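You operate a simulated robot arm through the tools that you are given. There is no shell and no other tool. Be economical: measure what you need, move in short steps, check, and stop when the job is done.

You are at the controls of a simulated two-armed robot. One attempt, no reset.

TASK
Put the relay marked "59" from the top of the steel table on the top of the wood-topped table. Put the job card labelled "57" from the top of the steel chest on the top of the padded stand and the job card marked "26" on the pale blue sheet there. Take the 70 card from the top of the far blue bench and put it on top of the black tape roll there. Pull the bin cover open. Do these in any order. Set down upright: job card, card.

The check looks at the end state, three seconds after you hand in, the way a careful person would. Anything else that was tipped, shoved, dropped, spilled or broken makes it a failure. A push-on lid holds only when it is set on centred and level and pressed home; a screw cap is set on level and turned clockwise until tight. Flat cloth is picked up by pressing the open fingertips on it (5 to 10 N) and closing them slowly along it; thin cloth reads only 2 to 8 mm in the jaws.

THE ROBOT
Two 7-joint arms with two-finger parallel grippers on one trunk, on a base that drives. Base frame: it is fixed to the floor where the robot stands at the start and does not move with it; the origin is under the middle of the robot, x ahead of it, y to its left, z up; the surface under the hand at the start is at about z = 840. Readings come in mm, degrees, newtons and seconds.
The left shoulder is at the start at [20, 113, 1222], the right one opposite. With the tool pointing down near the work surface each hand reaches from about 200 to 600 mm from the robot's upright axis, wherever it stands, measured 20 degrees to its own side. Places, roughly: bin cover [-3900, -8500, 800]; black tape roll (9x9x4 cm) [2400, -11200, 900]; card [2750, -10750, 1000]; job card [-4750, -8000, 750]; pale blue sheet [-4750, -7750, 750]; relay [500, 0, 750]; top of the padded stand [-2800, -3400, 900]; top of the wood-topped table [-1900, -2400, 800]. Payload 1.57 kg a hand.
Tool frame (each hand has its own): the origin (TCP) lies between the finger pads and is the grasp point; the fingertips stand 30 mm ahead of it; z points along the fingers, y is the line along which they close. The gripper opens to 80 mm. The fingers are 17 mm wide and 12 mm thick; the gripper's body (40 by 82 mm) begins 80 mm behind the TCP.
Orientation is that of the tool frame in the base frame, as a unit quaternion [x, y, z, w]. With the fingers straight down and closing along the base's y, the tool's x points along the base's -x, its y along +y and its z along -z.

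THE INTERFACE
- The arms move only by the tool play_rows. It takes "left_steps", "right_steps" or both (then of equal length, played together; a hand with none holds still); each is a list of rows, each a list of 7 numbers: the shift along the base's x, y, z in mm, then the turn, a rotation vector about the base's x, y, z in rad, then the finger opening in mm, from 0 to 80. In form: [[dx, dy, dz, rx, ry, rz, grip], ...]. A call has 1 to 20 rows; each row is the pose to reach, as a shift and turn from the pose commanded when the call began. Rows are played at 5 a second. More than 50 mm and 8.6 degrees between two rows, or a gripper value outside its range, and nothing of the call is played. Where a pose cannot be reached the arm comes as near as it can. A force on the tool above 40 N (or 10 N above the force at the start of the call, whichever is more), or a blocked arm, ends the call early, and 0.2 s more pass. The fingers move at their own pace (about 45 mm/s each) and stop on an object; they squeeze with about 43 N. The grip force told is the motor's: it shows also when the fingers shut on nothing. Time passes only in rows, and 0.2 s behind the last, so rows that repeat a pose let the fingers close. The reply holds the time, the measured pose of the TCP, the force on the tool along the base axes, the opening and the grip force, in the units named above and with some noise, with the torque about the TCP (base axes, N m) and any sound that the robot's microphone picked up.
- Cameras (640 x 400 px; columns grow to the right, rows downward): "scene" is now at [97.4, 5.9, 1353.4]; the picture's right is [0.07, -1.00, 0.00], its down [-0.51, -0.04, -0.86] and it looks along [0.86, 0.06, -0.51] (base axes); focal length 252 px, centre (320, 200). "left" rides on the left gripper at [72, 7, -122] in its tool frame; the picture's right is [-0.09, 1.00, 0.00], its down [-0.84, -0.08, -0.54] and it looks along [-0.54, -0.05, 0.84] (tool axes); focal length 238 px, centre (320, 200). "right" rides on the right gripper at [72, -7, -122] in its tool frame; the picture's right is [0.09, 1.00, 0.00], its down [-0.84, 0.08, -0.54] and it looks along [-0.54, 0.05, 0.84] (tool axes); focal length 238 px, centre (320, 200). There is no depth. A picture from a camera that has moved, and an enlarged one, comes with that camera's place and axes in the base frame and with its lens.
- get_image(camera): a new picture of that camera. The clock stands still meanwhile.
- raise_lower(by): slides the trunk up (or, below 0, down) by that many mm; the arms and the scene camera ride with it, the base frame stays. It gives what a move gives, with no picture.
- base_move(legs): drives the robot by 1 to 6 legs, each [ahead, left, turn to the left] in mm, mm and degrees, along the robot's own axes; the way and the turn of a leg run together, so that a leg with both is an arc; at most 1500 mm and 180 degrees a leg. The arms and the cameras ride along, it lands a little off, and it stops where it bumps. It gives what a move gives.
- turn_head(pan, tilt): turns the head with the scene camera to pan (to the left, within 80 degrees either way) and tilt (down, from -29 to 69), counted from straight ahead of the robot. It gives what a move gives.
- enlarge(camera, box): a new picture of the part [left, top, right, bottom] of that camera's present view, enlarged. The clock stands still meanwhile.
- sign_off(): hands the job in; it is judged then, once.

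Go step by step. Nothing tells you exact positions but the pictures and the camera data: compare them with the known pose of the tool, close in by small moves and look again before you grip or let go. The budget is 165 turns and 138 pictures, counting those below and the enlarged ones. Unless the task says otherwise, let go and move clear before handing in.

The tools are called after "Request:" as a command line: name --argument value ..., lists and objects as JSON in quotes. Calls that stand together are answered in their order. play_rows: Moves the arms, as the interface text tells. Its arguments: {"type":"object","properties":{"left_steps":{"type":"array"},"right_steps":{"type":"array"}},"required":[]} The other tools are called the same way: raise_lower (by) slides the trunk up or down; base_move (legs) drives the base; turn_head (pan, tilt) turns the head that bears the scene camera; get_image (camera) takes a picture; enlarge (camera, box) takes an enlarged picture of a part of a camera's view; sign_off () hands the job in.

At the start:

```text
t: 0.0
left_eef_pos: [485.8, 222.1, 1142.0]
left_orientation: [-0.001, 1.0, 0.0, 0.0]
left_wrist_force: [-0.2, 0.4, -0.3]
left_torque: [0.02, 0.01, -0.02]
left_grip_width: 80.0
left_gripper_force: 0.0
right_eef_pos: [432.4, -183.1, 1163.8]
right_orientation: [0.0, 1.0, 0.0, 0.0]
right_wrist_force: [0.0, 0.8, -0.2]
right_torque: [0.01, 0.02, 0.0]
right_grip_width: 80.0
right_gripper_force: 0.1
trunk travel left (down, up): [-275.0, 295.0]
robot x, y, heading: [2.8, 1.2, -0.1]
head pan, tilt: [3.9, 31.0]
```

scene: 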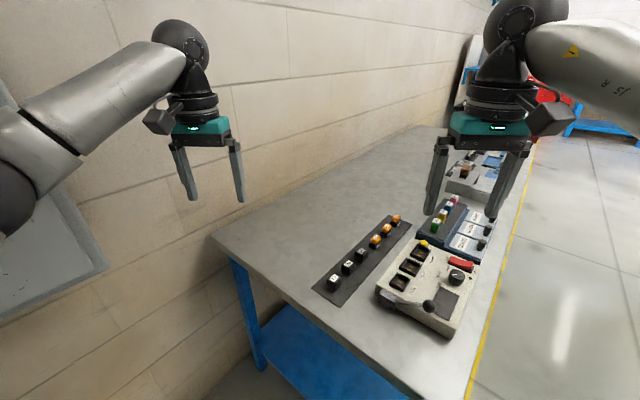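
right: 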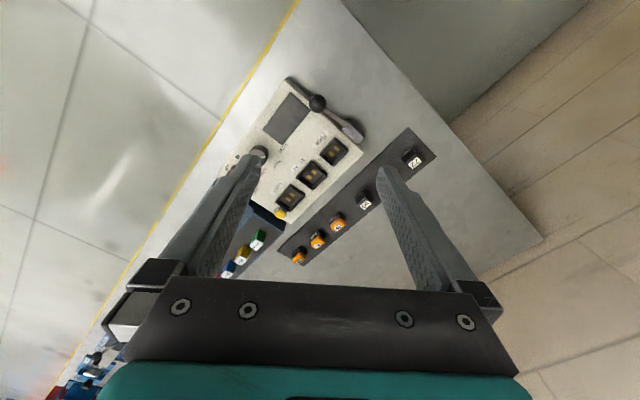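
left: 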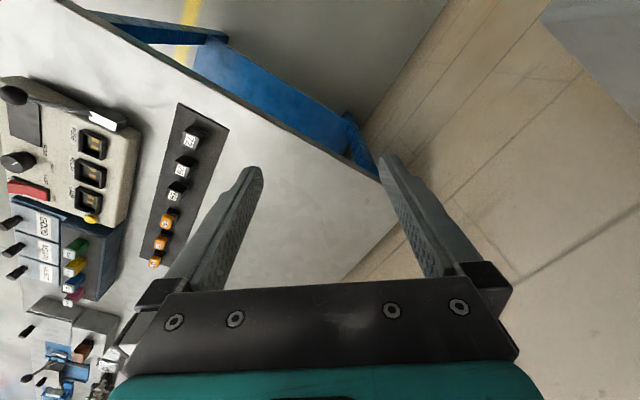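

I see a steel table ahead with a strip holding relays (three black, three orange). I look closer to find the one marked 59.

Request:
enlarge --camera "scene" --box '[300, 200, 480, 340]'

Request:
enlarge --camera "left" --box '[60, 90, 260, 300]'

```text
2.86 times, centred on (390, 270) of scene
camera zoom: at [97.4, 5.9, 1353.4], right [0.07, -1.0, 0.0], down [-0.51, -0.04, -0.86], along [0.86, 0.06, -0.51], focal length 720 px, centre (120, 0)
```

zoom: 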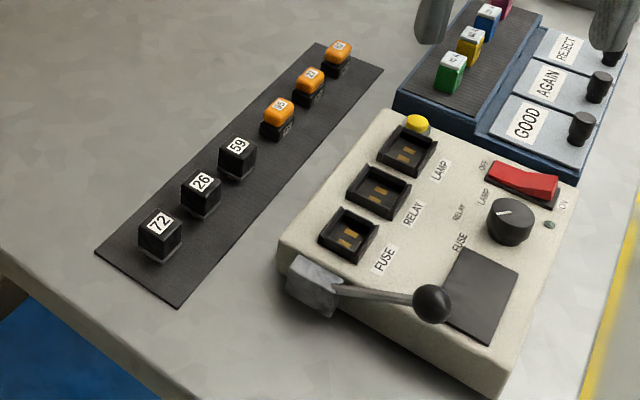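

```text
1.90 times, centred on (160, 195) of left
camera zoom: at [413.4, 229.4, 1263.4], right [0.09, 1.0, 0.0], down [0.84, -0.08, 0.54], along [0.54, -0.05, -0.84], focal length 454 px, centre (625, 210)
```

zoom: 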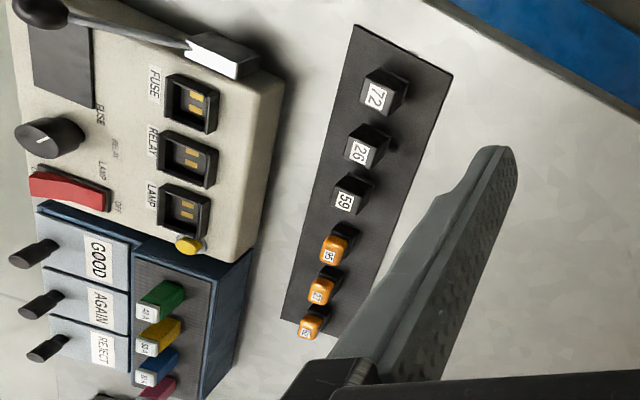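

Relay 59 is the third black one, at about (632, -78, 863), with the strip running at about -42° in the base frame. I drive slightly closer and bring the right hand over it, turned to close across the strip.

Request:
base_move --legs '[[60, 0, 0]]'

Request:
play_rows --right_steps '[[30, 20, 0, 0, 0, -0.14, 80], [50, 40, -20, 0, 0, -0.28, 80], [70, 55, -45, 0, 0, -0.42, 80], [90, 70, -75, 0, 0, -0.56, 80], [110, 85, -110, 0, 0, -0.7, 80], [125, 95, -150, 0, 0, -0.74, 80], [125, 95, -150, 0, 0, -0.74, 80]]'

Request:
get_image --camera "right"

Request:
get_image --camera "scene"

```text
t: 1.0
left_eef_pos: [545.7, 222.1, 1140.9]
left_orientation: [0.0, 1.0, 0.0, -0.001]
left_wrist_force: [-0.1, 0.9, 0.4]
left_torque: [-0.01, 0.01, -0.04]
left_grip_width: 80.0
left_gripper_force: 0.1
right_eef_pos: [493.2, -183.2, 1162.7]
right_orientation: [0.0, 1.0, 0.0, -0.001]
right_wrist_force: [0.8, -0.3, -0.4]
right_torque: [0.0, 0.06, -0.02]
right_grip_width: 79.9
right_gripper_force: 0.2
trunk travel left (down, up): [-275.0, 295.0]
robot x, y, heading: [57.7, -2.5, -0.1]
head pan, tilt: [3.9, 31.0]
```

```text
t: 2.6
left_eef_pos: [545.4, 221.3, 1141.9]
left_orientation: [0.0, 1.0, 0.0, -0.001]
left_wrist_force: [-0.2, 0.1, -0.5]
left_torque: [0.03, -0.02, -0.02]
left_grip_width: 79.9
left_gripper_force: 0.2
right_eef_pos: [616.5, -86.3, 1012.9]
right_orientation: [0.363, 0.932, 0.0, 0.001]
right_wrist_force: [0.3, 0.1, -0.3]
right_torque: [0.02, 0.0, -0.03]
right_grip_width: 80.0
right_gripper_force: 0.0
trunk travel left (down, up): [-275.0, 295.0]
robot x, y, heading: [60.4, -1.8, 0.0]
head pan, tilt: [3.9, 31.0]
```

```text
132 pictures are left
camera right: at [558.7, -43.5, 1136.4], right [0.6, 0.8, 0.0], down [0.67, -0.51, 0.54], along [0.43, -0.33, -0.84], focal length 238 px, centre (320, 200)
```

right: 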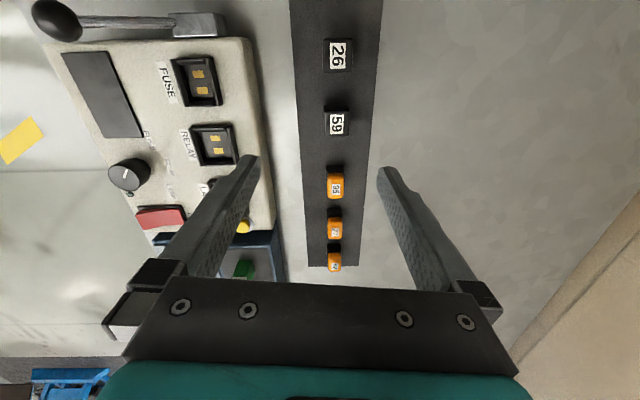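

```text
131 pictures are left
camera scene: at [156.6, 5.7, 1353.4], right [0.07, -1.0, 0.0], down [-0.51, -0.04, -0.86], along [0.86, 0.06, -0.51], focal length 252 px, centre (320, 200)
```

scene: 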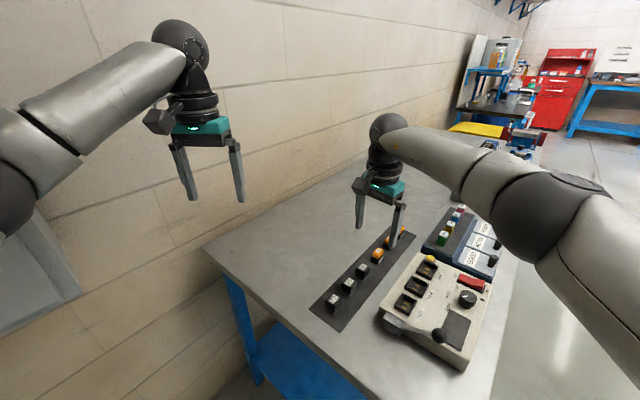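

The strip is well aligned with the hand and relay 59 is at about (627, -72). I centre on it and come down part way.

Request:
play_rows --right_steps '[[5, 7, -30, 0, 0, 0, 80], [10, 14, -60, 0, 0, 0, 80], [10, 14, -90, 0, 0, 0, 60], [10, 14, -110, 0, 0, 0, 60], [10, 14, -110, 0, 0, 0, 60]]'

Request:
get_image --camera "right"

Request:
enlarge --camera "scene" --box '[300, 200, 460, 320]'

```text
t: 3.8
left_eef_pos: [545.0, 220.7, 1141.6]
left_orientation: [0.001, 1.0, 0.001, 0.0]
left_wrist_force: [-0.2, -0.9, -0.5]
left_torque: [0.02, 0.0, 0.02]
left_grip_width: 80.0
left_gripper_force: 0.1
right_eef_pos: [619.4, -74.9, 904.1]
right_orientation: [0.361, 0.933, 0.0, 0.0]
right_wrist_force: [0.9, 0.7, -0.2]
right_torque: [0.0, 0.0, -0.02]
right_grip_width: 59.9
right_gripper_force: 0.0
right hand out of reach, approached as far as the arm can: row 4, 5
trunk travel left (down, up): [-275.0, 295.0]
robot x, y, heading: [62.1, -1.5, -0.1]
head pan, tilt: [3.9, 31.0]
```

```text
130 pictures are left
camera right: at [561.6, -31.6, 1027.0], right [0.6, 0.8, 0.0], down [0.67, -0.51, 0.54], along [0.43, -0.33, -0.84], focal length 238 px, centre (320, 200)
```

right: 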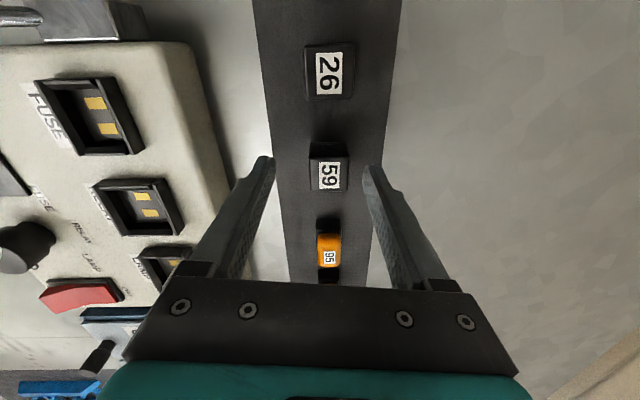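

```text
3.33 times, centred on (380, 260) of scene
camera zoom: at [156.7, 6.0, 1353.4], right [0.07, -1.0, 0.0], down [-0.51, -0.04, -0.86], along [0.86, 0.06, -0.51], focal length 840 px, centre (120, 0)
```

zoom: 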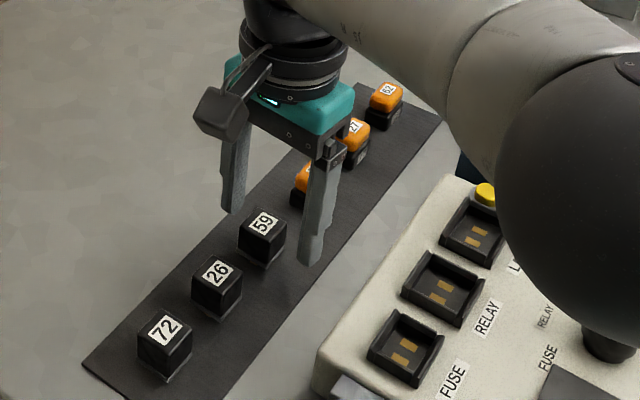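

The arm runs out of reach there, so I raise the hand, lower the trunk by 150 and nudge closer.

Request:
play_rows --right_steps '[[10, 0, 40, 0, 0, 0, 60], [10, 0, 90, 0, 0, 0, 60], [10, 0, 140, 0, 0, 0, 60], [10, 0, 155, 0, 0, 0, 60]]'

Request:
raise_lower --by -150

Request:
get_image --camera "right"

```text
t: 4.8
left_eef_pos: [545.9, 221.6, 1142.0]
left_orientation: [-0.001, 1.0, 0.0, 0.0]
left_wrist_force: [0.0, 0.5, 0.9]
left_torque: [-0.06, 0.0, 0.01]
left_grip_width: 79.9
left_gripper_force: 0.0
right_eef_pos: [629.0, -75.3, 1060.6]
right_orientation: [0.361, 0.932, 0.001, 0.0]
right_wrist_force: [0.5, -0.1, 0.7]
right_torque: [0.01, 0.0, 0.0]
right_grip_width: 60.0
right_gripper_force: 0.2
trunk travel left (down, up): [-275.0, 295.0]
robot x, y, heading: [62.4, 2.1, 0.1]
head pan, tilt: [3.9, 31.0]
```

```text
t: 6.5
left_eef_pos: [545.2, 221.2, 991.9]
left_orientation: [0.0, 1.0, 0.0, 0.001]
left_wrist_force: [-0.7, 0.6, -0.3]
left_torque: [-0.03, 0.0, -0.01]
left_grip_width: 79.9
left_gripper_force: 0.2
right_eef_pos: [630.7, -76.0, 910.9]
right_orientation: [0.361, 0.933, 0.0, 0.001]
right_wrist_force: [0.2, -0.5, 0.0]
right_torque: [-0.04, -0.01, 0.02]
right_grip_width: 60.2
right_gripper_force: 0.1
trunk travel left (down, up): [-125.0, 445.0]
robot x, y, heading: [62.4, 0.6, -0.0]
head pan, tilt: [3.9, 31.0]
```

```text
128 pictures are left
camera right: at [572.0, -32.4, 1032.8], right [0.6, 0.8, 0.0], down [0.67, -0.51, 0.54], along [0.43, -0.33, -0.84], focal length 238 px, centre (320, 200)
```

right: 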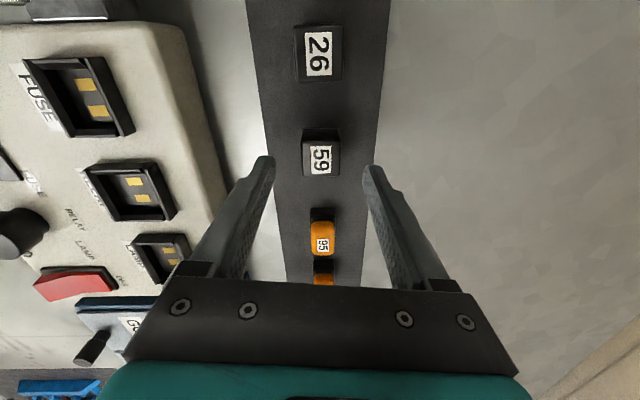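

Request:
play_rows --right_steps '[[-2, 1, -12, 0, 0, 0, 60], [-2, 1, -24, 0, 0, 0, 60], [-2, 1, -30, 0, 0, 0, 60], [-2, 1, -30, 0, 0, 0, 60]]'

Request:
get_image --camera "right"

Request:
enlarge --camera "scene" --box '[300, 100, 460, 220]'

```text
t: 7.5
left_eef_pos: [544.9, 221.0, 992.0]
left_orientation: [0.0, 1.0, 0.0, 0.0]
left_wrist_force: [0.1, 1.4, 0.4]
left_torque: [0.03, 0.02, 0.02]
left_grip_width: 80.2
left_gripper_force: 0.1
right_eef_pos: [628.2, -74.9, 878.7]
right_orientation: [0.362, 0.932, 0.0, 0.0]
right_wrist_force: [0.6, 0.4, -0.9]
right_torque: [-0.02, -0.01, 0.03]
right_grip_width: 59.9
right_gripper_force: 0.1
trunk travel left (down, up): [-125.0, 445.0]
robot x, y, heading: [60.8, 3.8, 0.0]
head pan, tilt: [3.9, 31.0]
```

```text
127 pictures are left
camera right: at [569.6, -31.4, 1002.4], right [0.6, 0.8, 0.0], down [0.67, -0.51, 0.54], along [0.43, -0.33, -0.84], focal length 238 px, centre (320, 200)
```

right: 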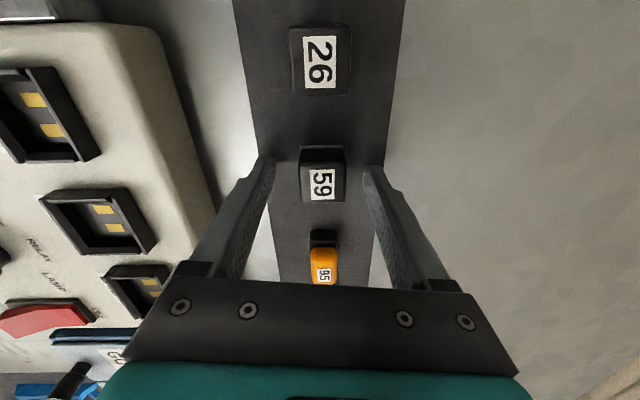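

```text
3.33 times, centred on (380, 160) of scene
camera zoom: at [156.8, 5.9, 1203.4], right [0.07, -1.0, 0.0], down [-0.51, -0.04, -0.86], along [0.86, 0.06, -0.51], focal length 840 px, centre (120, 333)
```

zoom: 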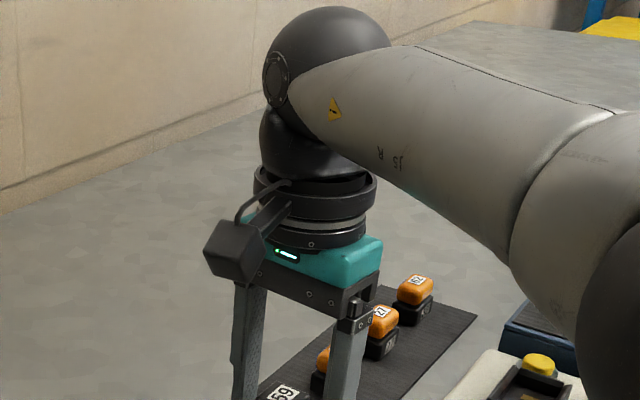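

The relay's top appears near z 882, so the fingertips (z ≈ 849) already straddle it. I centre and close slowly.

Request:
play_rows --right_steps '[[-3, 2, -1, 0, 0, 0, 60], [-3, 2, -1, 0, 0, 0, 45], [-3, 2, -1, 0, 0, 0, 30], [-3, 2, -1, 0, 0, 0, 15], [-3, 2, -1, 0, 0, 0, 10], [-3, 2, -1, 0, 0, 0, 10]]'

Request:
get_image --camera "right"

```text
t: 8.9
left_eef_pos: [544.1, 221.4, 990.7]
left_orientation: [0.001, 1.0, 0.0, 0.0]
left_wrist_force: [-0.1, -0.1, -0.6]
left_torque: [-0.02, 0.0, 0.0]
left_grip_width: 80.1
left_gripper_force: 0.1
right_eef_pos: [625.7, -71.4, 877.8]
right_orientation: [0.362, 0.932, 0.0, 0.0]
right_wrist_force: [0.0, 0.9, 0.1]
right_torque: [0.02, -0.04, -0.02]
right_grip_width: 26.6
right_gripper_force: 37.7
trunk travel left (down, up): [-125.0, 445.0]
robot x, y, heading: [61.2, -2.0, 0.2]
head pan, tilt: [3.9, 31.0]
```

```text
125 pictures are left
camera right: at [566.7, -29.1, 1001.6], right [0.6, 0.8, 0.0], down [0.67, -0.51, 0.54], along [0.43, -0.33, -0.84], focal length 238 px, centre (320, 200)
```

right: 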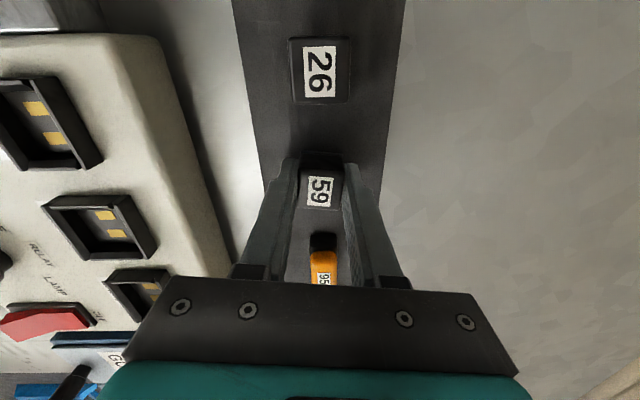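

Gripped at 26.6 mm. I lift it and check.

Request:
play_rows --right_steps '[[0, 0, 15, 0, 0, 0, 10], [0, 0, 40, 0, 0, 0, 10], [0, 0, 80, 0, 0, 0, 10], [-20, -20, 120, 0, 0, 0.1, 10], [-50, -40, 150, 0, 0, 0.2, 10], [-90, -60, 170, 0, 0, 0.3, 10], [-130, -80, 180, 0, 0, 0.4, 10], [-170, -90, 190, 0, 0, 0.5, 10], [-210, -100, 190, 0, 0, 0.6, 10], [-240, -110, 190, 0, 0, 0.7, 10], [-240, -110, 190, 0, 0, 0.74, 10]]'

Request:
get_image --camera "right"

Request:
turn_head --pan -70 --tilt 15

Request:
get_image --camera "scene"

```text
t: 11.3
left_eef_pos: [544.8, 222.3, 991.4]
left_orientation: [-0.001, 1.0, 0.001, 0.0]
left_wrist_force: [0.0, 0.2, 0.0]
left_torque: [-0.02, 0.0, 0.0]
left_grip_width: 79.9
left_gripper_force: 0.1
right_eef_pos: [384.8, -182.1, 1068.0]
right_orientation: [0.0, 1.0, 0.0, -0.001]
right_wrist_force: [-0.2, 0.5, -0.3]
right_torque: [0.02, 0.0, 0.0]
right_grip_width: 26.5
right_gripper_force: 37.6
trunk travel left (down, up): [-125.0, 445.0]
robot x, y, heading: [58.2, -0.9, -0.1]
head pan, tilt: [3.9, 31.0]
```

```text
124 pictures are left
camera right: at [312.8, -189.7, 1190.7], right [-0.09, 1.0, 0.0], down [0.84, 0.08, 0.54], along [0.54, 0.05, -0.84], focal length 238 px, centre (320, 200)
```

right: 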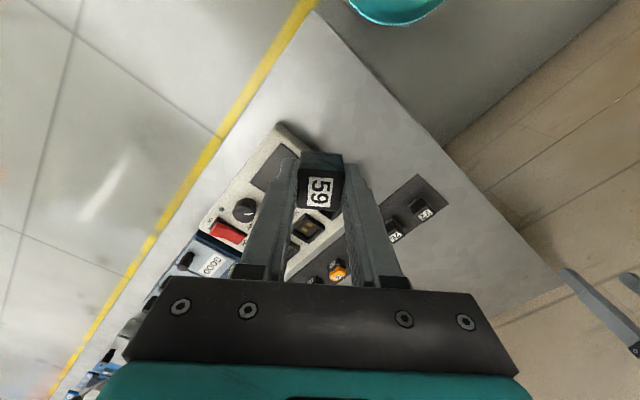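

```text
t: 12.8
left_eef_pos: [545.7, 222.5, 991.5]
left_orientation: [0.0, 1.0, 0.0, 0.0]
left_wrist_force: [-0.5, 0.2, 0.2]
left_torque: [0.01, 0.0, -0.02]
left_grip_width: 80.1
left_gripper_force: 0.0
right_eef_pos: [385.5, -182.3, 1067.1]
right_orientation: [0.0, 1.0, 0.0, 0.0]
right_wrist_force: [0.0, 0.5, 0.4]
right_torque: [-0.04, -0.02, -0.01]
right_grip_width: 26.6
right_gripper_force: 37.3
trunk travel left (down, up): [-125.0, 445.0]
robot x, y, heading: [58.9, 2.2, 0.1]
head pan, tilt: [-70.0, 15.0]
```

```text
123 pictures are left
camera scene: at [99.0, -88.1, 1229.1], right [-0.94, -0.34, 0.0], down [-0.09, 0.24, -0.97], along [0.33, -0.91, -0.26], focal length 252 px, centre (320, 200)
```

scene: 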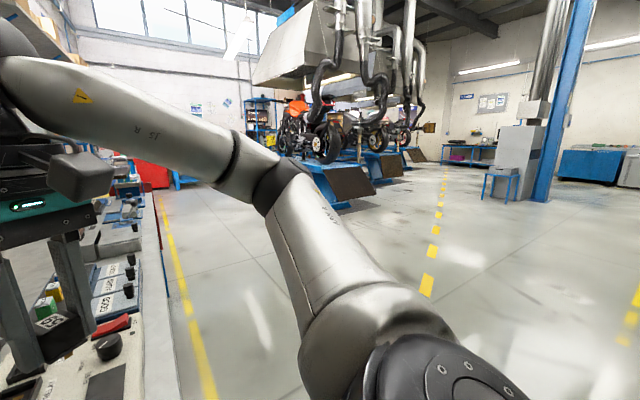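

The relay is held. I fold the left hand in, back off, and turn toward the wood-topped table at bearing about -129°.

Request:
play_rows --left_steps '[[-40, 0, 30, 0, 0, 0, 80], [-80, 0, 60, 0, 0, 0, 80], [-120, 0, 90, 0, 0, 0, 80], [-160, -10, 100, 0, 0, 0, 80], [-180, -20, 100, 0, 0, 0, 80]]'

Request:
base_move --legs '[[-150, 0, 0], [0, 0, -129]]'

Request:
turn_head --pan 0 --tilt 20

Request:
get_image --camera "scene"

```text
t: 14.0
left_eef_pos: [364.4, 201.2, 1090.6]
left_orientation: [-0.001, 1.0, 0.0, -0.001]
left_wrist_force: [0.6, -0.2, 0.2]
left_torque: [-0.01, 0.0, 0.02]
left_grip_width: 79.9
left_gripper_force: 0.0
right_eef_pos: [386.3, -182.7, 1067.7]
right_orientation: [0.0, 1.0, 0.0, 0.0]
right_wrist_force: [-0.8, 0.1, 0.1]
right_torque: [0.01, 0.01, -0.01]
right_grip_width: 26.3
right_gripper_force: 37.3
trunk travel left (down, up): [-125.0, 445.0]
robot x, y, heading: [54.5, 2.3, 0.2]
head pan, tilt: [-70.0, 15.0]
```

```text
t: 20.7
left_eef_pos: [-126.1, -363.4, 1089.9]
left_orientation: [0.902, 0.431, 0.0, 0.0]
left_wrist_force: [-0.3, 0.7, 0.4]
left_torque: [0.01, 0.01, 0.04]
left_grip_width: 79.9
left_gripper_force: 0.1
right_eef_pos: [-437.4, -139.6, 1066.1]
right_orientation: [0.902, 0.431, 0.001, 0.0]
right_wrist_force: [-0.6, -0.8, -0.8]
right_torque: [-0.01, 0.01, 0.04]
right_grip_width: 26.8
right_gripper_force: 37.2
trunk travel left (down, up): [-125.0, 445.0]
robot x, y, heading: [-89.2, 0.2, -128.9]
head pan, tilt: [-70.0, 15.0]
```

```text
t: 22.1
left_eef_pos: [-126.2, -364.5, 1090.0]
left_orientation: [0.902, 0.432, 0.0, 0.0]
left_wrist_force: [-0.5, 1.1, 0.9]
left_torque: [-0.03, -0.04, -0.04]
left_grip_width: 80.1
left_gripper_force: 0.0
right_eef_pos: [-437.5, -139.5, 1068.9]
right_orientation: [0.902, 0.431, 0.0, 0.0]
right_wrist_force: [0.5, 0.3, -0.9]
right_torque: [-0.01, 0.02, 0.0]
right_grip_width: 26.8
right_gripper_force: 37.7
trunk travel left (down, up): [-125.0, 445.0]
robot x, y, heading: [-92.8, 2.1, -128.9]
head pan, tilt: [0.0, 20.0]
```

```text
122 pictures are left
camera scene: at [-158.0, -80.5, 1220.9], right [-0.78, 0.63, 0.0], down [0.22, 0.27, -0.94], along [-0.59, -0.73, -0.34], focal length 252 px, centre (320, 200)
```

scene: 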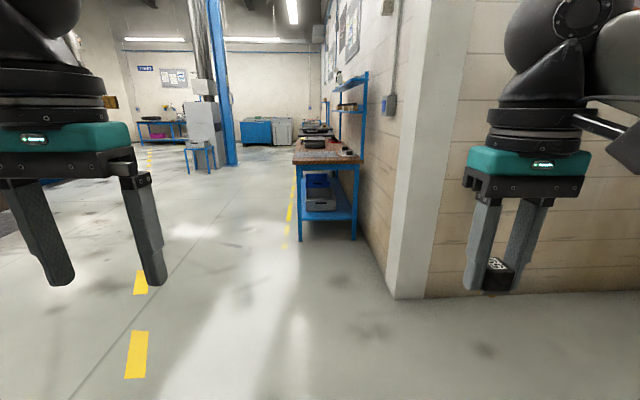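

Request:
enlarge --camera "scene" --box '[270, 110, 390, 250]'

```text
2.86 times, centred on (330, 180) of scene
camera zoom: at [-158.0, -80.5, 1220.9], right [-0.78, 0.63, 0.0], down [0.22, 0.27, -0.94], along [-0.59, -0.73, -0.34], focal length 720 px, centre (291, 257)
```

zoom: 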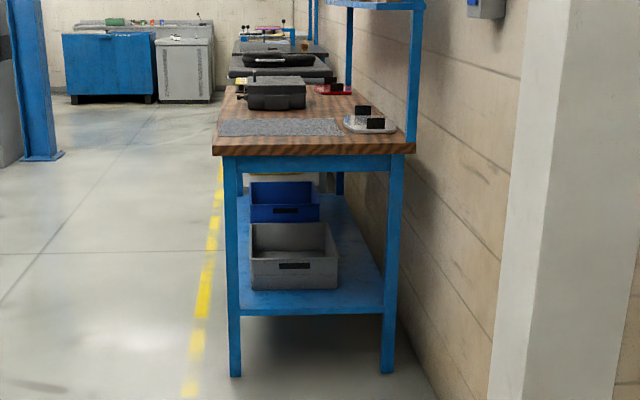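

The table's near end is about 2300 mm straight ahead, with a grey mat, plate and case on it. I drive up to it.

Request:
base_move --legs '[[1400, 40, 0], [350, 0, 0]]'

Request:
turn_head --pan 0 --tilt 35

Request:
get_image --camera "scene"

```text
t: 31.0
left_eef_pos: [-1191.7, -1749.0, 1090.3]
left_orientation: [0.902, 0.432, 0.0, 0.0]
left_wrist_force: [-0.5, -0.2, -0.3]
left_torque: [0.04, 0.0, -0.04]
left_grip_width: 80.2
left_gripper_force: 0.0
right_eef_pos: [-1502.8, -1526.8, 1068.3]
right_orientation: [0.902, 0.432, 0.0, 0.001]
right_wrist_force: [-0.4, 0.2, 0.6]
right_torque: [0.0, 0.01, 0.02]
right_grip_width: 26.8
right_gripper_force: 37.2
trunk travel left (down, up): [-125.0, 445.0]
robot x, y, heading: [-1158.5, -1383.2, -128.4]
head pan, tilt: [0.0, 20.0]
```

```text
t: 31.7
left_eef_pos: [-1190.8, -1749.6, 1089.6]
left_orientation: [0.902, 0.432, 0.0, 0.0]
left_wrist_force: [0.3, -0.5, -0.3]
left_torque: [0.0, 0.03, 0.0]
left_grip_width: 79.9
left_gripper_force: 0.0
right_eef_pos: [-1505.0, -1525.0, 1067.0]
right_orientation: [0.902, 0.432, 0.0, 0.0]
right_wrist_force: [-0.1, -0.7, -0.9]
right_torque: [0.0, 0.0, -0.02]
right_grip_width: 26.7
right_gripper_force: 37.8
trunk travel left (down, up): [-125.0, 445.0]
robot x, y, heading: [-1153.5, -1384.0, -128.9]
head pan, tilt: [0.0, 35.0]
```

```text
120 pictures are left
camera scene: at [-1220.9, -1462.0, 1197.1], right [-0.78, 0.63, 0.0], down [0.36, 0.45, -0.82], along [-0.51, -0.64, -0.57], focal length 252 px, centre (320, 200)
```

scene: 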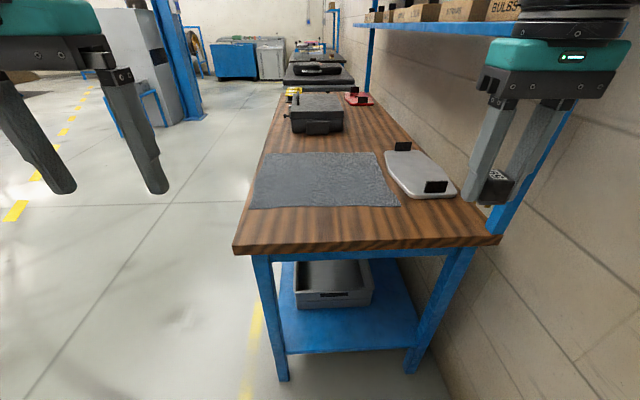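

There is bare wood in front of the mat. I move in a little and bring the right hand over that strip.

Request:
base_move --legs '[[130, 70, 0]]'

Request:
play_rows --right_steps '[[-24, -30, -40, 0, 0, 0, 10], [-48, -60, -80, 0, 0, 0, 10], [-72, -89, -110, 0, 0, 0, 10], [-72, -89, -130, 0, 0, 0, 10], [-72, -89, -130, 0, 0, 0, 10]]'

Request:
get_image --camera "right"

Request:
get_image --camera "scene"

```text
t: 33.1
left_eef_pos: [-1217.6, -1894.7, 1091.5]
left_orientation: [0.902, 0.433, -0.001, 0.0]
left_wrist_force: [-0.1, -0.2, 0.1]
left_torque: [-0.02, 0.01, 0.0]
left_grip_width: 80.2
left_gripper_force: 0.1
right_eef_pos: [-1530.3, -1670.5, 1067.2]
right_orientation: [0.902, 0.432, 0.0, 0.0]
right_wrist_force: [-0.1, 0.4, -0.2]
right_torque: [0.02, 0.01, 0.0]
right_grip_width: 26.5
right_gripper_force: 37.5
trunk travel left (down, up): [-125.0, 445.0]
robot x, y, heading: [-1180.5, -1532.7, -129.0]
head pan, tilt: [0.0, 35.0]
```

```text
refused: row 1 steps farther than a row can; nothing moved
```

```text
119 pictures are left
camera right: at [-1490.8, -1611.1, 1190.6], right [0.83, -0.55, 0.0], down [-0.46, -0.7, 0.54], along [-0.3, -0.45, -0.84], focal length 238 px, centre (320, 200)
```

right: 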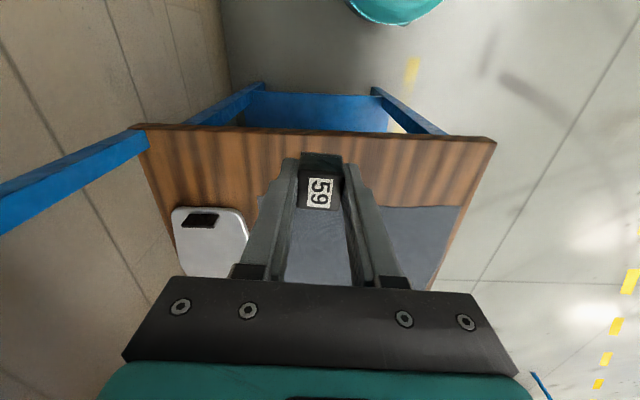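

```text
118 pictures are left
camera scene: at [-1247.2, -1607.4, 1197.0], right [-0.78, 0.63, 0.0], down [0.36, 0.45, -0.82], along [-0.51, -0.64, -0.57], focal length 252 px, centre (320, 200)
```

scene: 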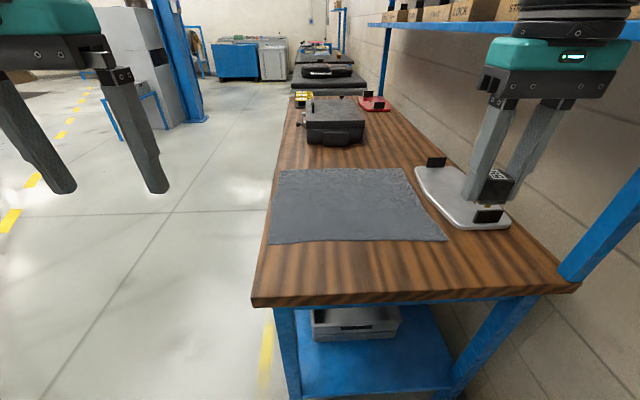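

Table top works out to z ≈ 818; the bare strip centre is at about (-1547, -1788). I bring the hand there and down.

Request:
play_rows --right_steps '[[-5, -35, -20, 0, 0, 0, 10], [-10, -70, -40, 0, 0, 0, 10], [-17, -105, -65, 0, 0, 0, 10], [-17, -118, -105, 0, 0, 0, 10], [-17, -118, -150, 0, 0, 0, 10], [-17, -118, -180, 0, 0, 0, 10], [-17, -118, -180, 0, 0, 0, 10]]'

Request:
get_image --camera "right"

Request:
get_image --camera "scene"

```text
t: 34.7
left_eef_pos: [-1217.9, -1894.0, 1091.6]
left_orientation: [0.902, 0.432, 0.0, -0.001]
left_wrist_force: [-0.4, -0.1, -0.1]
left_torque: [-0.02, -0.02, 0.02]
left_grip_width: 80.1
left_gripper_force: 0.2
right_eef_pos: [-1547.1, -1789.1, 886.9]
right_orientation: [0.902, 0.433, 0.0, 0.0]
right_wrist_force: [-0.8, 0.4, -0.4]
right_torque: [0.01, -0.01, -0.01]
right_grip_width: 26.8
right_gripper_force: 37.5
trunk travel left (down, up): [-125.0, 445.0]
robot x, y, heading: [-1187.0, -1527.8, -128.7]
head pan, tilt: [0.0, 35.0]
```

```text
117 pictures are left
camera right: at [-1507.8, -1728.7, 1010.1], right [0.83, -0.55, 0.0], down [-0.46, -0.7, 0.54], along [-0.3, -0.45, -0.84], focal length 238 px, centre (320, 200)
```

right: 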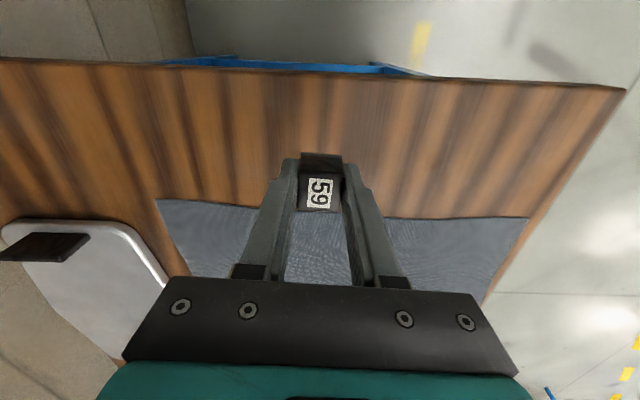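

```text
116 pictures are left
camera scene: at [-1247.1, -1606.8, 1197.1], right [-0.78, 0.63, 0.0], down [0.36, 0.45, -0.82], along [-0.51, -0.64, -0.57], focal length 252 px, centre (320, 200)
```

scene: 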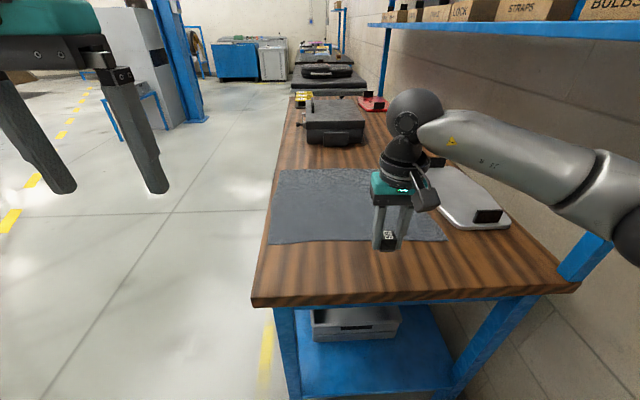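

Request:
play_rows --right_steps '[[0, 0, -15, 0, 0, 0, 10], [0, 0, -28, 0, 0, 0, 10], [0, 0, -32, 0, 0, 0, 10], [0, 0, -34, 0, 0, 0, 10]]'

Request:
get_image --camera "right"

Request:
enlarge --camera "scene" --box '[340, 160, 460, 280]'

```text
t: 35.7
left_eef_pos: [-1218.1, -1894.0, 1090.5]
left_orientation: [0.901, 0.433, 0.0, 0.0]
left_wrist_force: [0.0, 1.0, -0.1]
left_torque: [-0.04, 0.01, -0.01]
left_grip_width: 79.9
left_gripper_force: 0.2
right_eef_pos: [-1547.3, -1787.0, 853.3]
right_orientation: [0.902, 0.432, 0.0, 0.0]
right_wrist_force: [-0.3, 0.4, -0.7]
right_torque: [-0.02, 0.02, 0.03]
right_grip_width: 27.0
right_gripper_force: 37.2
trunk travel left (down, up): [-125.0, 445.0]
robot x, y, heading: [-1185.4, -1531.9, -128.7]
head pan, tilt: [0.0, 35.0]
```

```text
115 pictures are left
camera right: at [-1507.7, -1728.5, 976.1], right [0.83, -0.55, 0.0], down [-0.46, -0.7, 0.54], along [-0.3, -0.45, -0.84], focal length 238 px, centre (320, 200)
```

right: 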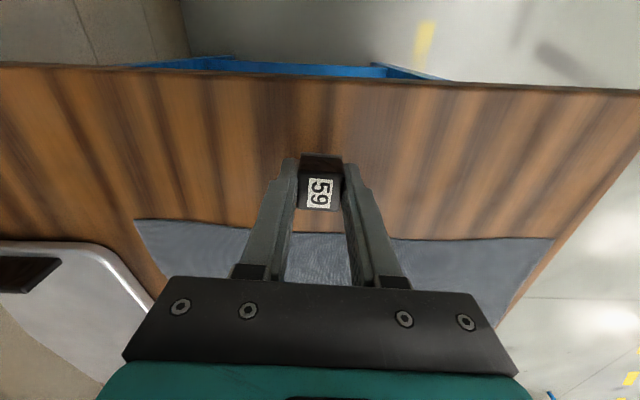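

```text
3.33 times, centred on (400, 220) of scene
camera zoom: at [-1247.1, -1606.8, 1197.1], right [-0.78, 0.63, 0.0], down [0.36, 0.45, -0.82], along [-0.51, -0.64, -0.57], focal length 840 px, centre (53, 133)
```

zoom: 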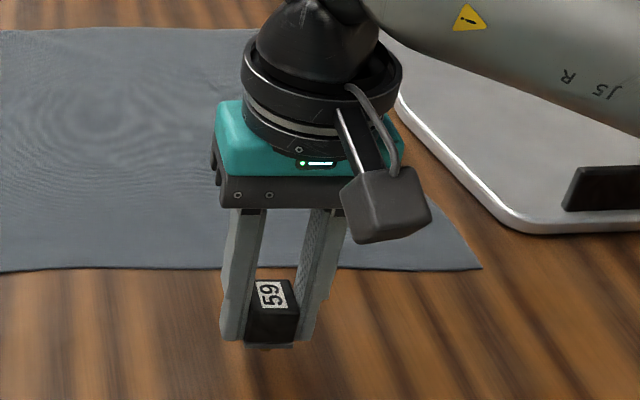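

Request:
play_rows --right_steps '[[0, 0, -3, 0, 0, 0, 10], [0, 0, -6, 0, 0, 0, 10], [0, 0, -9, 0, 0, 0, 10], [0, 0, -12, 0, 0, 0, 10], [0, 0, -15, 0, 0, 0, 10]]'

Request:
enlarge --camera "scene" --box '[340, 160, 460, 280]'

```text
t: 36.9
left_eef_pos: [-1216.9, -1893.2, 1090.0]
left_orientation: [0.901, 0.433, 0.001, 0.001]
left_wrist_force: [0.6, 0.0, -0.6]
left_torque: [0.02, 0.02, 0.02]
left_grip_width: 80.1
left_gripper_force: 0.1
right_eef_pos: [-1547.4, -1788.9, 839.5]
right_orientation: [0.902, 0.432, 0.0, 0.001]
right_wrist_force: [0.4, -0.4, 0.7]
right_torque: [-0.03, -0.01, -0.03]
right_grip_width: 26.6
right_gripper_force: 38.0
trunk travel left (down, up): [-125.0, 445.0]
robot x, y, heading: [-1184.0, -1529.7, -128.7]
head pan, tilt: [0.0, 35.0]
```

```text
3.33 times, centred on (400, 220) of scene
camera zoom: at [-1247.1, -1606.8, 1197.1], right [-0.78, 0.63, 0.0], down [0.36, 0.45, -0.82], along [-0.51, -0.64, -0.57], focal length 840 px, centre (53, 133)
```

zoom: 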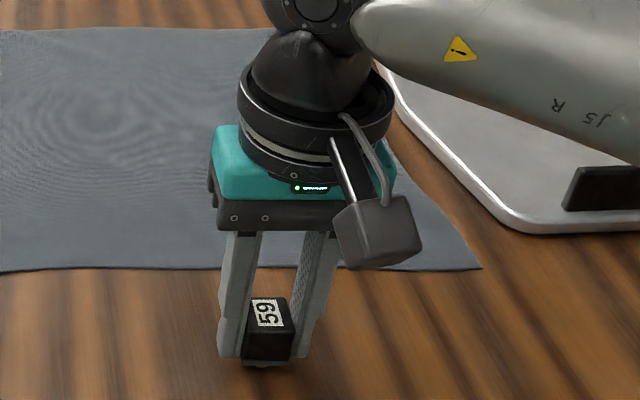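

Request:
play_rows --right_steps '[[0, 0, -3, 0, 0, 0, 10], [0, 0, -6, 0, 0, 0, 10], [0, 0, -9, 0, 0, 0, 10], [0, 0, -11, 0, 0, 0, 10], [0, 0, -13, 0, 0, 0, 10], [0, 0, -15, 0, 0, 0, 10]]'

Request:
enlarge --camera "scene" --box '[340, 160, 460, 280]'

```text
t: 38.1
left_eef_pos: [-1216.9, -1893.6, 1091.2]
left_orientation: [0.901, 0.433, 0.002, 0.0]
left_wrist_force: [-1.1, 0.4, 0.1]
left_torque: [0.03, 0.02, 0.01]
left_grip_width: 79.8
left_gripper_force: 0.0
right_eef_pos: [-1548.5, -1790.0, 833.7]
right_orientation: [0.902, 0.432, -0.005, 0.005]
right_wrist_force: [-0.1, 1.0, 10.0]
right_torque: [0.11, -0.04, 0.0]
right_grip_width: 26.8
right_gripper_force: 37.8
trunk travel left (down, up): [-125.0, 445.0]
robot x, y, heading: [-1181.6, -1531.7, -129.1]
head pan, tilt: [0.0, 35.0]
stopped in row 6 (right hand): the force on the tool passed its limit at 42 N (the readings are from after the stop); the commanded pose is now the measured one
```

```text
3.33 times, centred on (400, 220) of scene
camera zoom: at [-1246.8, -1606.5, 1196.8], right [-0.78, 0.63, 0.0], down [0.36, 0.45, -0.82], along [-0.51, -0.64, -0.57], focal length 840 px, centre (53, 133)
```

zoom: 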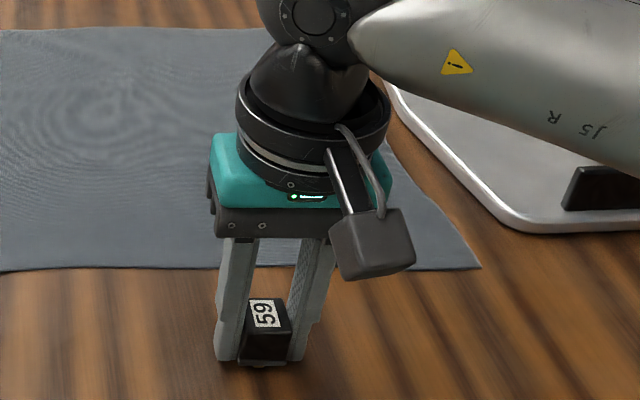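

Relay is down on the wood (table at about z 800). I open and lift clear.

Request:
play_rows --right_steps '[[0, 0, 0, 0, 0, 0, 35], [0, 0, 0, 0, 0, 0, 60], [0, 0, 0, 0, 0, 0, 60], [0, 0, 40, 0, 0, 0, 60], [0, 0, 90, 0, 0, 0, 60], [0, 0, 140, 0, 0, 0, 60], [0, 0, 180, 0, 0, 0, 60]]'

Request:
get_image --camera "scene"

```text
t: 39.7
left_eef_pos: [-1217.1, -1894.1, 1091.5]
left_orientation: [0.902, 0.433, 0.0, -0.001]
left_wrist_force: [0.7, -0.9, 0.2]
left_torque: [0.0, 0.0, 0.01]
left_grip_width: 80.0
left_gripper_force: 0.1
right_eef_pos: [-1548.2, -1789.9, 1011.2]
right_orientation: [0.902, 0.431, -0.004, 0.003]
right_wrist_force: [0.1, 0.2, 0.1]
right_torque: [0.05, 0.0, 0.03]
right_grip_width: 60.2
right_gripper_force: 0.0
trunk travel left (down, up): [-125.0, 445.0]
robot x, y, heading: [-1181.7, -1529.3, -128.9]
head pan, tilt: [0.0, 35.0]
```

```text
111 pictures are left
camera scene: at [-1247.0, -1606.7, 1197.1], right [-0.78, 0.63, 0.0], down [0.36, 0.45, -0.82], along [-0.51, -0.64, -0.57], focal length 252 px, centre (320, 200)
```

scene: 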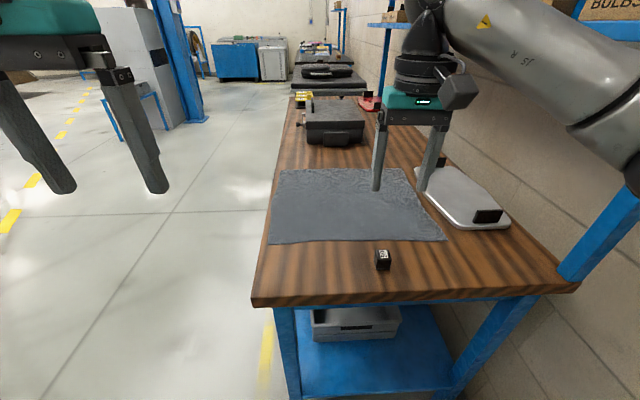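

Relay is standing on bare wood. Next I back off, fold the right hand, and take the aisle to the left of the tables toward the steel chest.

Request:
base_move --legs '[[-200, 0, 0], [0, 500, 0]]'

Request:
play_rows --right_steps '[[20, 25, 30, 0, 0, 0, 60], [40, 50, 60, 0, 0, 0, 60], [60, 75, 80, 0, 0, 0, 60]]'

Request:
turn_head --pan 0 --tilt 15

Request:
get_image --camera "scene"

```text
t: 43.8
left_eef_pos: [-704.6, -2049.3, 1091.3]
left_orientation: [0.902, 0.432, 0.0, 0.001]
left_wrist_force: [0.4, -0.3, -0.7]
left_torque: [0.02, 0.03, -0.02]
left_grip_width: 79.9
left_gripper_force: 0.0
right_eef_pos: [-1035.4, -1944.0, 1010.6]
right_orientation: [0.902, 0.431, -0.004, 0.004]
right_wrist_force: [0.1, 0.6, 0.9]
right_torque: [0.0, 0.01, 0.0]
right_grip_width: 60.2
right_gripper_force: 0.0
trunk travel left (down, up): [-125.0, 445.0]
robot x, y, heading: [-669.4, -1686.3, -128.8]
head pan, tilt: [0.0, 35.0]
```

```text
t: 44.6
left_eef_pos: [-703.8, -2048.9, 1090.7]
left_orientation: [0.902, 0.431, -0.001, 0.0]
left_wrist_force: [0.3, 0.1, 0.6]
left_torque: [0.03, -0.03, 0.01]
left_grip_width: 80.0
left_gripper_force: 0.0
right_eef_pos: [-975.1, -1867.0, 1092.4]
right_orientation: [0.903, 0.43, -0.004, 0.004]
right_wrist_force: [0.5, 0.1, 0.4]
right_torque: [0.02, -0.02, -0.03]
right_grip_width: 59.9
right_gripper_force: 0.1
trunk travel left (down, up): [-125.0, 445.0]
robot x, y, heading: [-669.2, -1685.2, -128.8]
head pan, tilt: [0.0, 35.0]
```

```text
t: 45.5
left_eef_pos: [-704.3, -2049.7, 1091.2]
left_orientation: [0.902, 0.432, 0.0, 0.001]
left_wrist_force: [0.2, 0.6, 0.7]
left_torque: [-0.08, -0.01, 0.0]
left_grip_width: 80.0
left_gripper_force: 0.0
right_eef_pos: [-975.0, -1869.6, 1091.3]
right_orientation: [0.903, 0.43, -0.004, 0.003]
right_wrist_force: [0.2, 0.2, -0.9]
right_torque: [-0.01, 0.0, 0.02]
right_grip_width: 60.0
right_gripper_force: 0.0
trunk travel left (down, up): [-125.0, 445.0]
robot x, y, heading: [-669.4, -1685.7, -128.8]
head pan, tilt: [0.0, 15.0]
```

```text
110 pictures are left
camera scene: at [-737.1, -1765.7, 1229.0], right [-0.78, 0.63, 0.0], down [0.16, 0.2, -0.97], along [-0.61, -0.75, -0.26], focal length 252 px, centre (320, 200)
```

scene: 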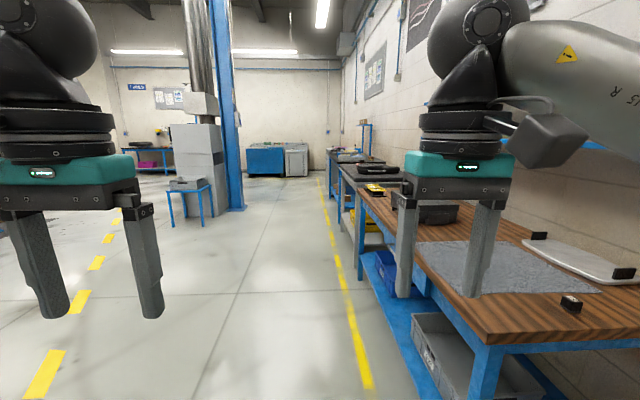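

The grey chest (right) and the blue bin (left) are at the end of the aisle. I drive there.

Request:
base_move --legs '[[1450, 80, 0], [1450, 80, 0], [1450, 150, 0], [1300, 250, 0]]'

Request:
get_image --camera "scene"

```text
t: 72.5
left_eef_pos: [-3767.2, -6822.9, 1090.1]
left_orientation: [0.902, 0.431, 0.0, 0.0]
left_wrist_force: [0.1, 0.8, 0.4]
left_torque: [0.01, 0.01, -0.02]
left_grip_width: 79.8
left_gripper_force: 0.1
right_eef_pos: [-4038.0, -6641.9, 1091.8]
right_orientation: [0.902, 0.431, -0.005, 0.004]
right_wrist_force: [-0.2, 0.9, 0.0]
right_torque: [-0.01, -0.01, 0.0]
right_grip_width: 59.9
right_gripper_force: 0.0
trunk travel left (down, up): [-125.0, 445.0]
robot x, y, heading: [-3737.4, -6454.7, -129.0]
head pan, tilt: [0.0, 15.0]
```

```text
109 pictures are left
camera scene: at [-3800.7, -6539.3, 1229.1], right [-0.78, 0.63, 0.0], down [0.16, 0.2, -0.97], along [-0.61, -0.75, -0.26], focal length 252 px, centre (320, 200)
```

scene: 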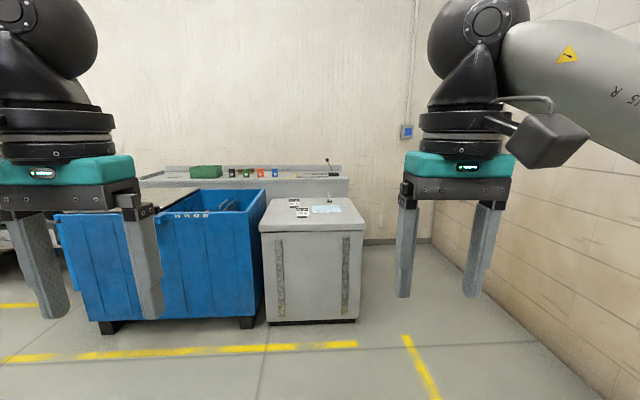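

Request:
enlarge --camera "scene" --box '[250, 180, 370, 255]'

Request:
enlarge --camera "scene" --box '[40, 150, 280, 300]'

```text
5.33 times, centred on (310, 218) of scene
camera zoom: at [-3800.7, -6539.3, 1229.1], right [-0.78, 0.63, 0.0], down [0.16, 0.2, -0.97], along [-0.61, -0.75, -0.26], focal length 1344 px, centre (373, 107)
```

zoom: 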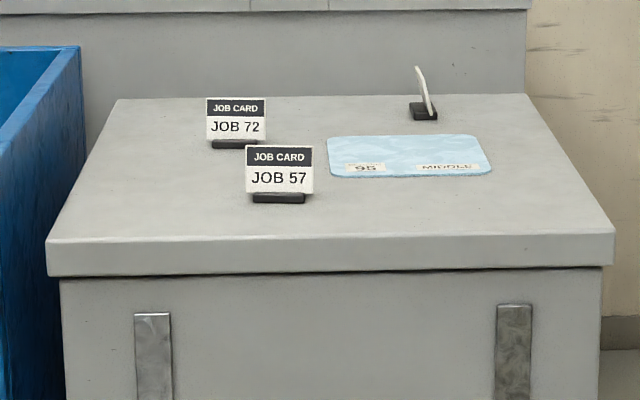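

```text
2.67 times, centred on (160, 225) of scene
camera zoom: at [-3800.7, -6539.3, 1229.1], right [-0.78, 0.63, 0.0], down [0.16, 0.2, -0.97], along [-0.61, -0.75, -0.26], focal length 672 px, centre (747, 133)
```

zoom: 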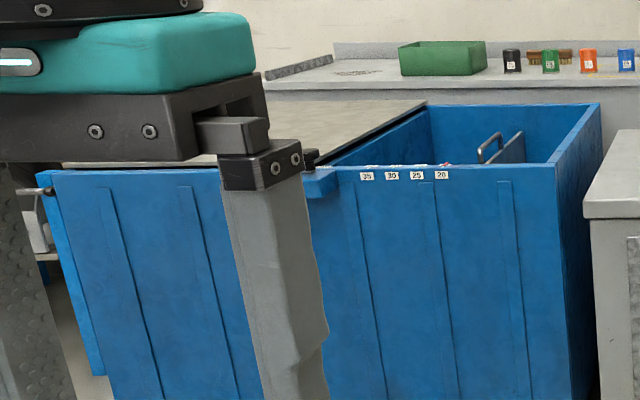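

Three cards: 57 and 72 face front, the third (likely 26) stands edge-on at the back right beside the blue sheet. The chest's right side has about 1 m of floor, so I go there and face the chest from that side.

Request:
base_move --legs '[[200, -660, 0], [1450, 0, 0], [0, 0, 90]]'

Request:
turn_head --pan 0 --tilt 35

Request:
get_image --camera "scene"

```text
t: 87.0
left_eef_pos: [-4913.1, -7363.3, 1090.8]
left_orientation: [0.328, 0.945, 0.0, 0.0]
left_wrist_force: [0.1, 0.0, 0.7]
left_torque: [0.01, 0.04, 0.0]
left_grip_width: 79.8
left_gripper_force: 0.0
right_eef_pos: [-5091.0, -7635.4, 1092.8]
right_orientation: [0.328, 0.945, 0.0, 0.005]
right_wrist_force: [-0.8, 1.0, 1.0]
right_torque: [-0.04, -0.01, 0.02]
right_grip_width: 59.8
right_gripper_force: 0.1
trunk travel left (down, up): [-125.0, 445.0]
robot x, y, heading: [-5274.9, -7329.0, -38.3]
head pan, tilt: [0.0, 15.0]
```

```text
t: 87.8
left_eef_pos: [-4912.0, -7360.8, 1092.1]
left_orientation: [0.327, 0.945, 0.0, 0.0]
left_wrist_force: [0.9, -0.4, -0.5]
left_torque: [0.0, -0.01, -0.04]
left_grip_width: 80.3
left_gripper_force: 0.0
right_eef_pos: [-5091.5, -7633.7, 1092.0]
right_orientation: [0.328, 0.945, 0.0, 0.006]
right_wrist_force: [0.2, -0.1, 0.8]
right_torque: [0.03, 0.01, 0.01]
right_grip_width: 60.2
right_gripper_force: 0.1
trunk travel left (down, up): [-125.0, 445.0]
robot x, y, heading: [-5278.0, -7334.0, -38.4]
head pan, tilt: [0.0, 35.0]
```

```text
106 pictures are left
camera scene: at [-5202.7, -7392.2, 1197.2], right [-0.62, -0.79, 0.0], down [-0.45, 0.35, -0.82], along [0.64, -0.51, -0.57], focal length 252 px, centre (320, 200)
```

scene: 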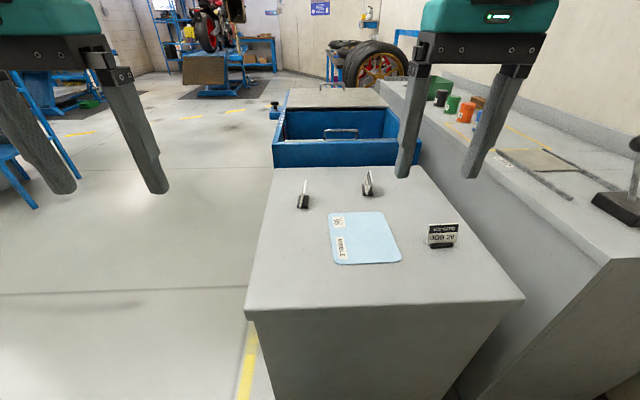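

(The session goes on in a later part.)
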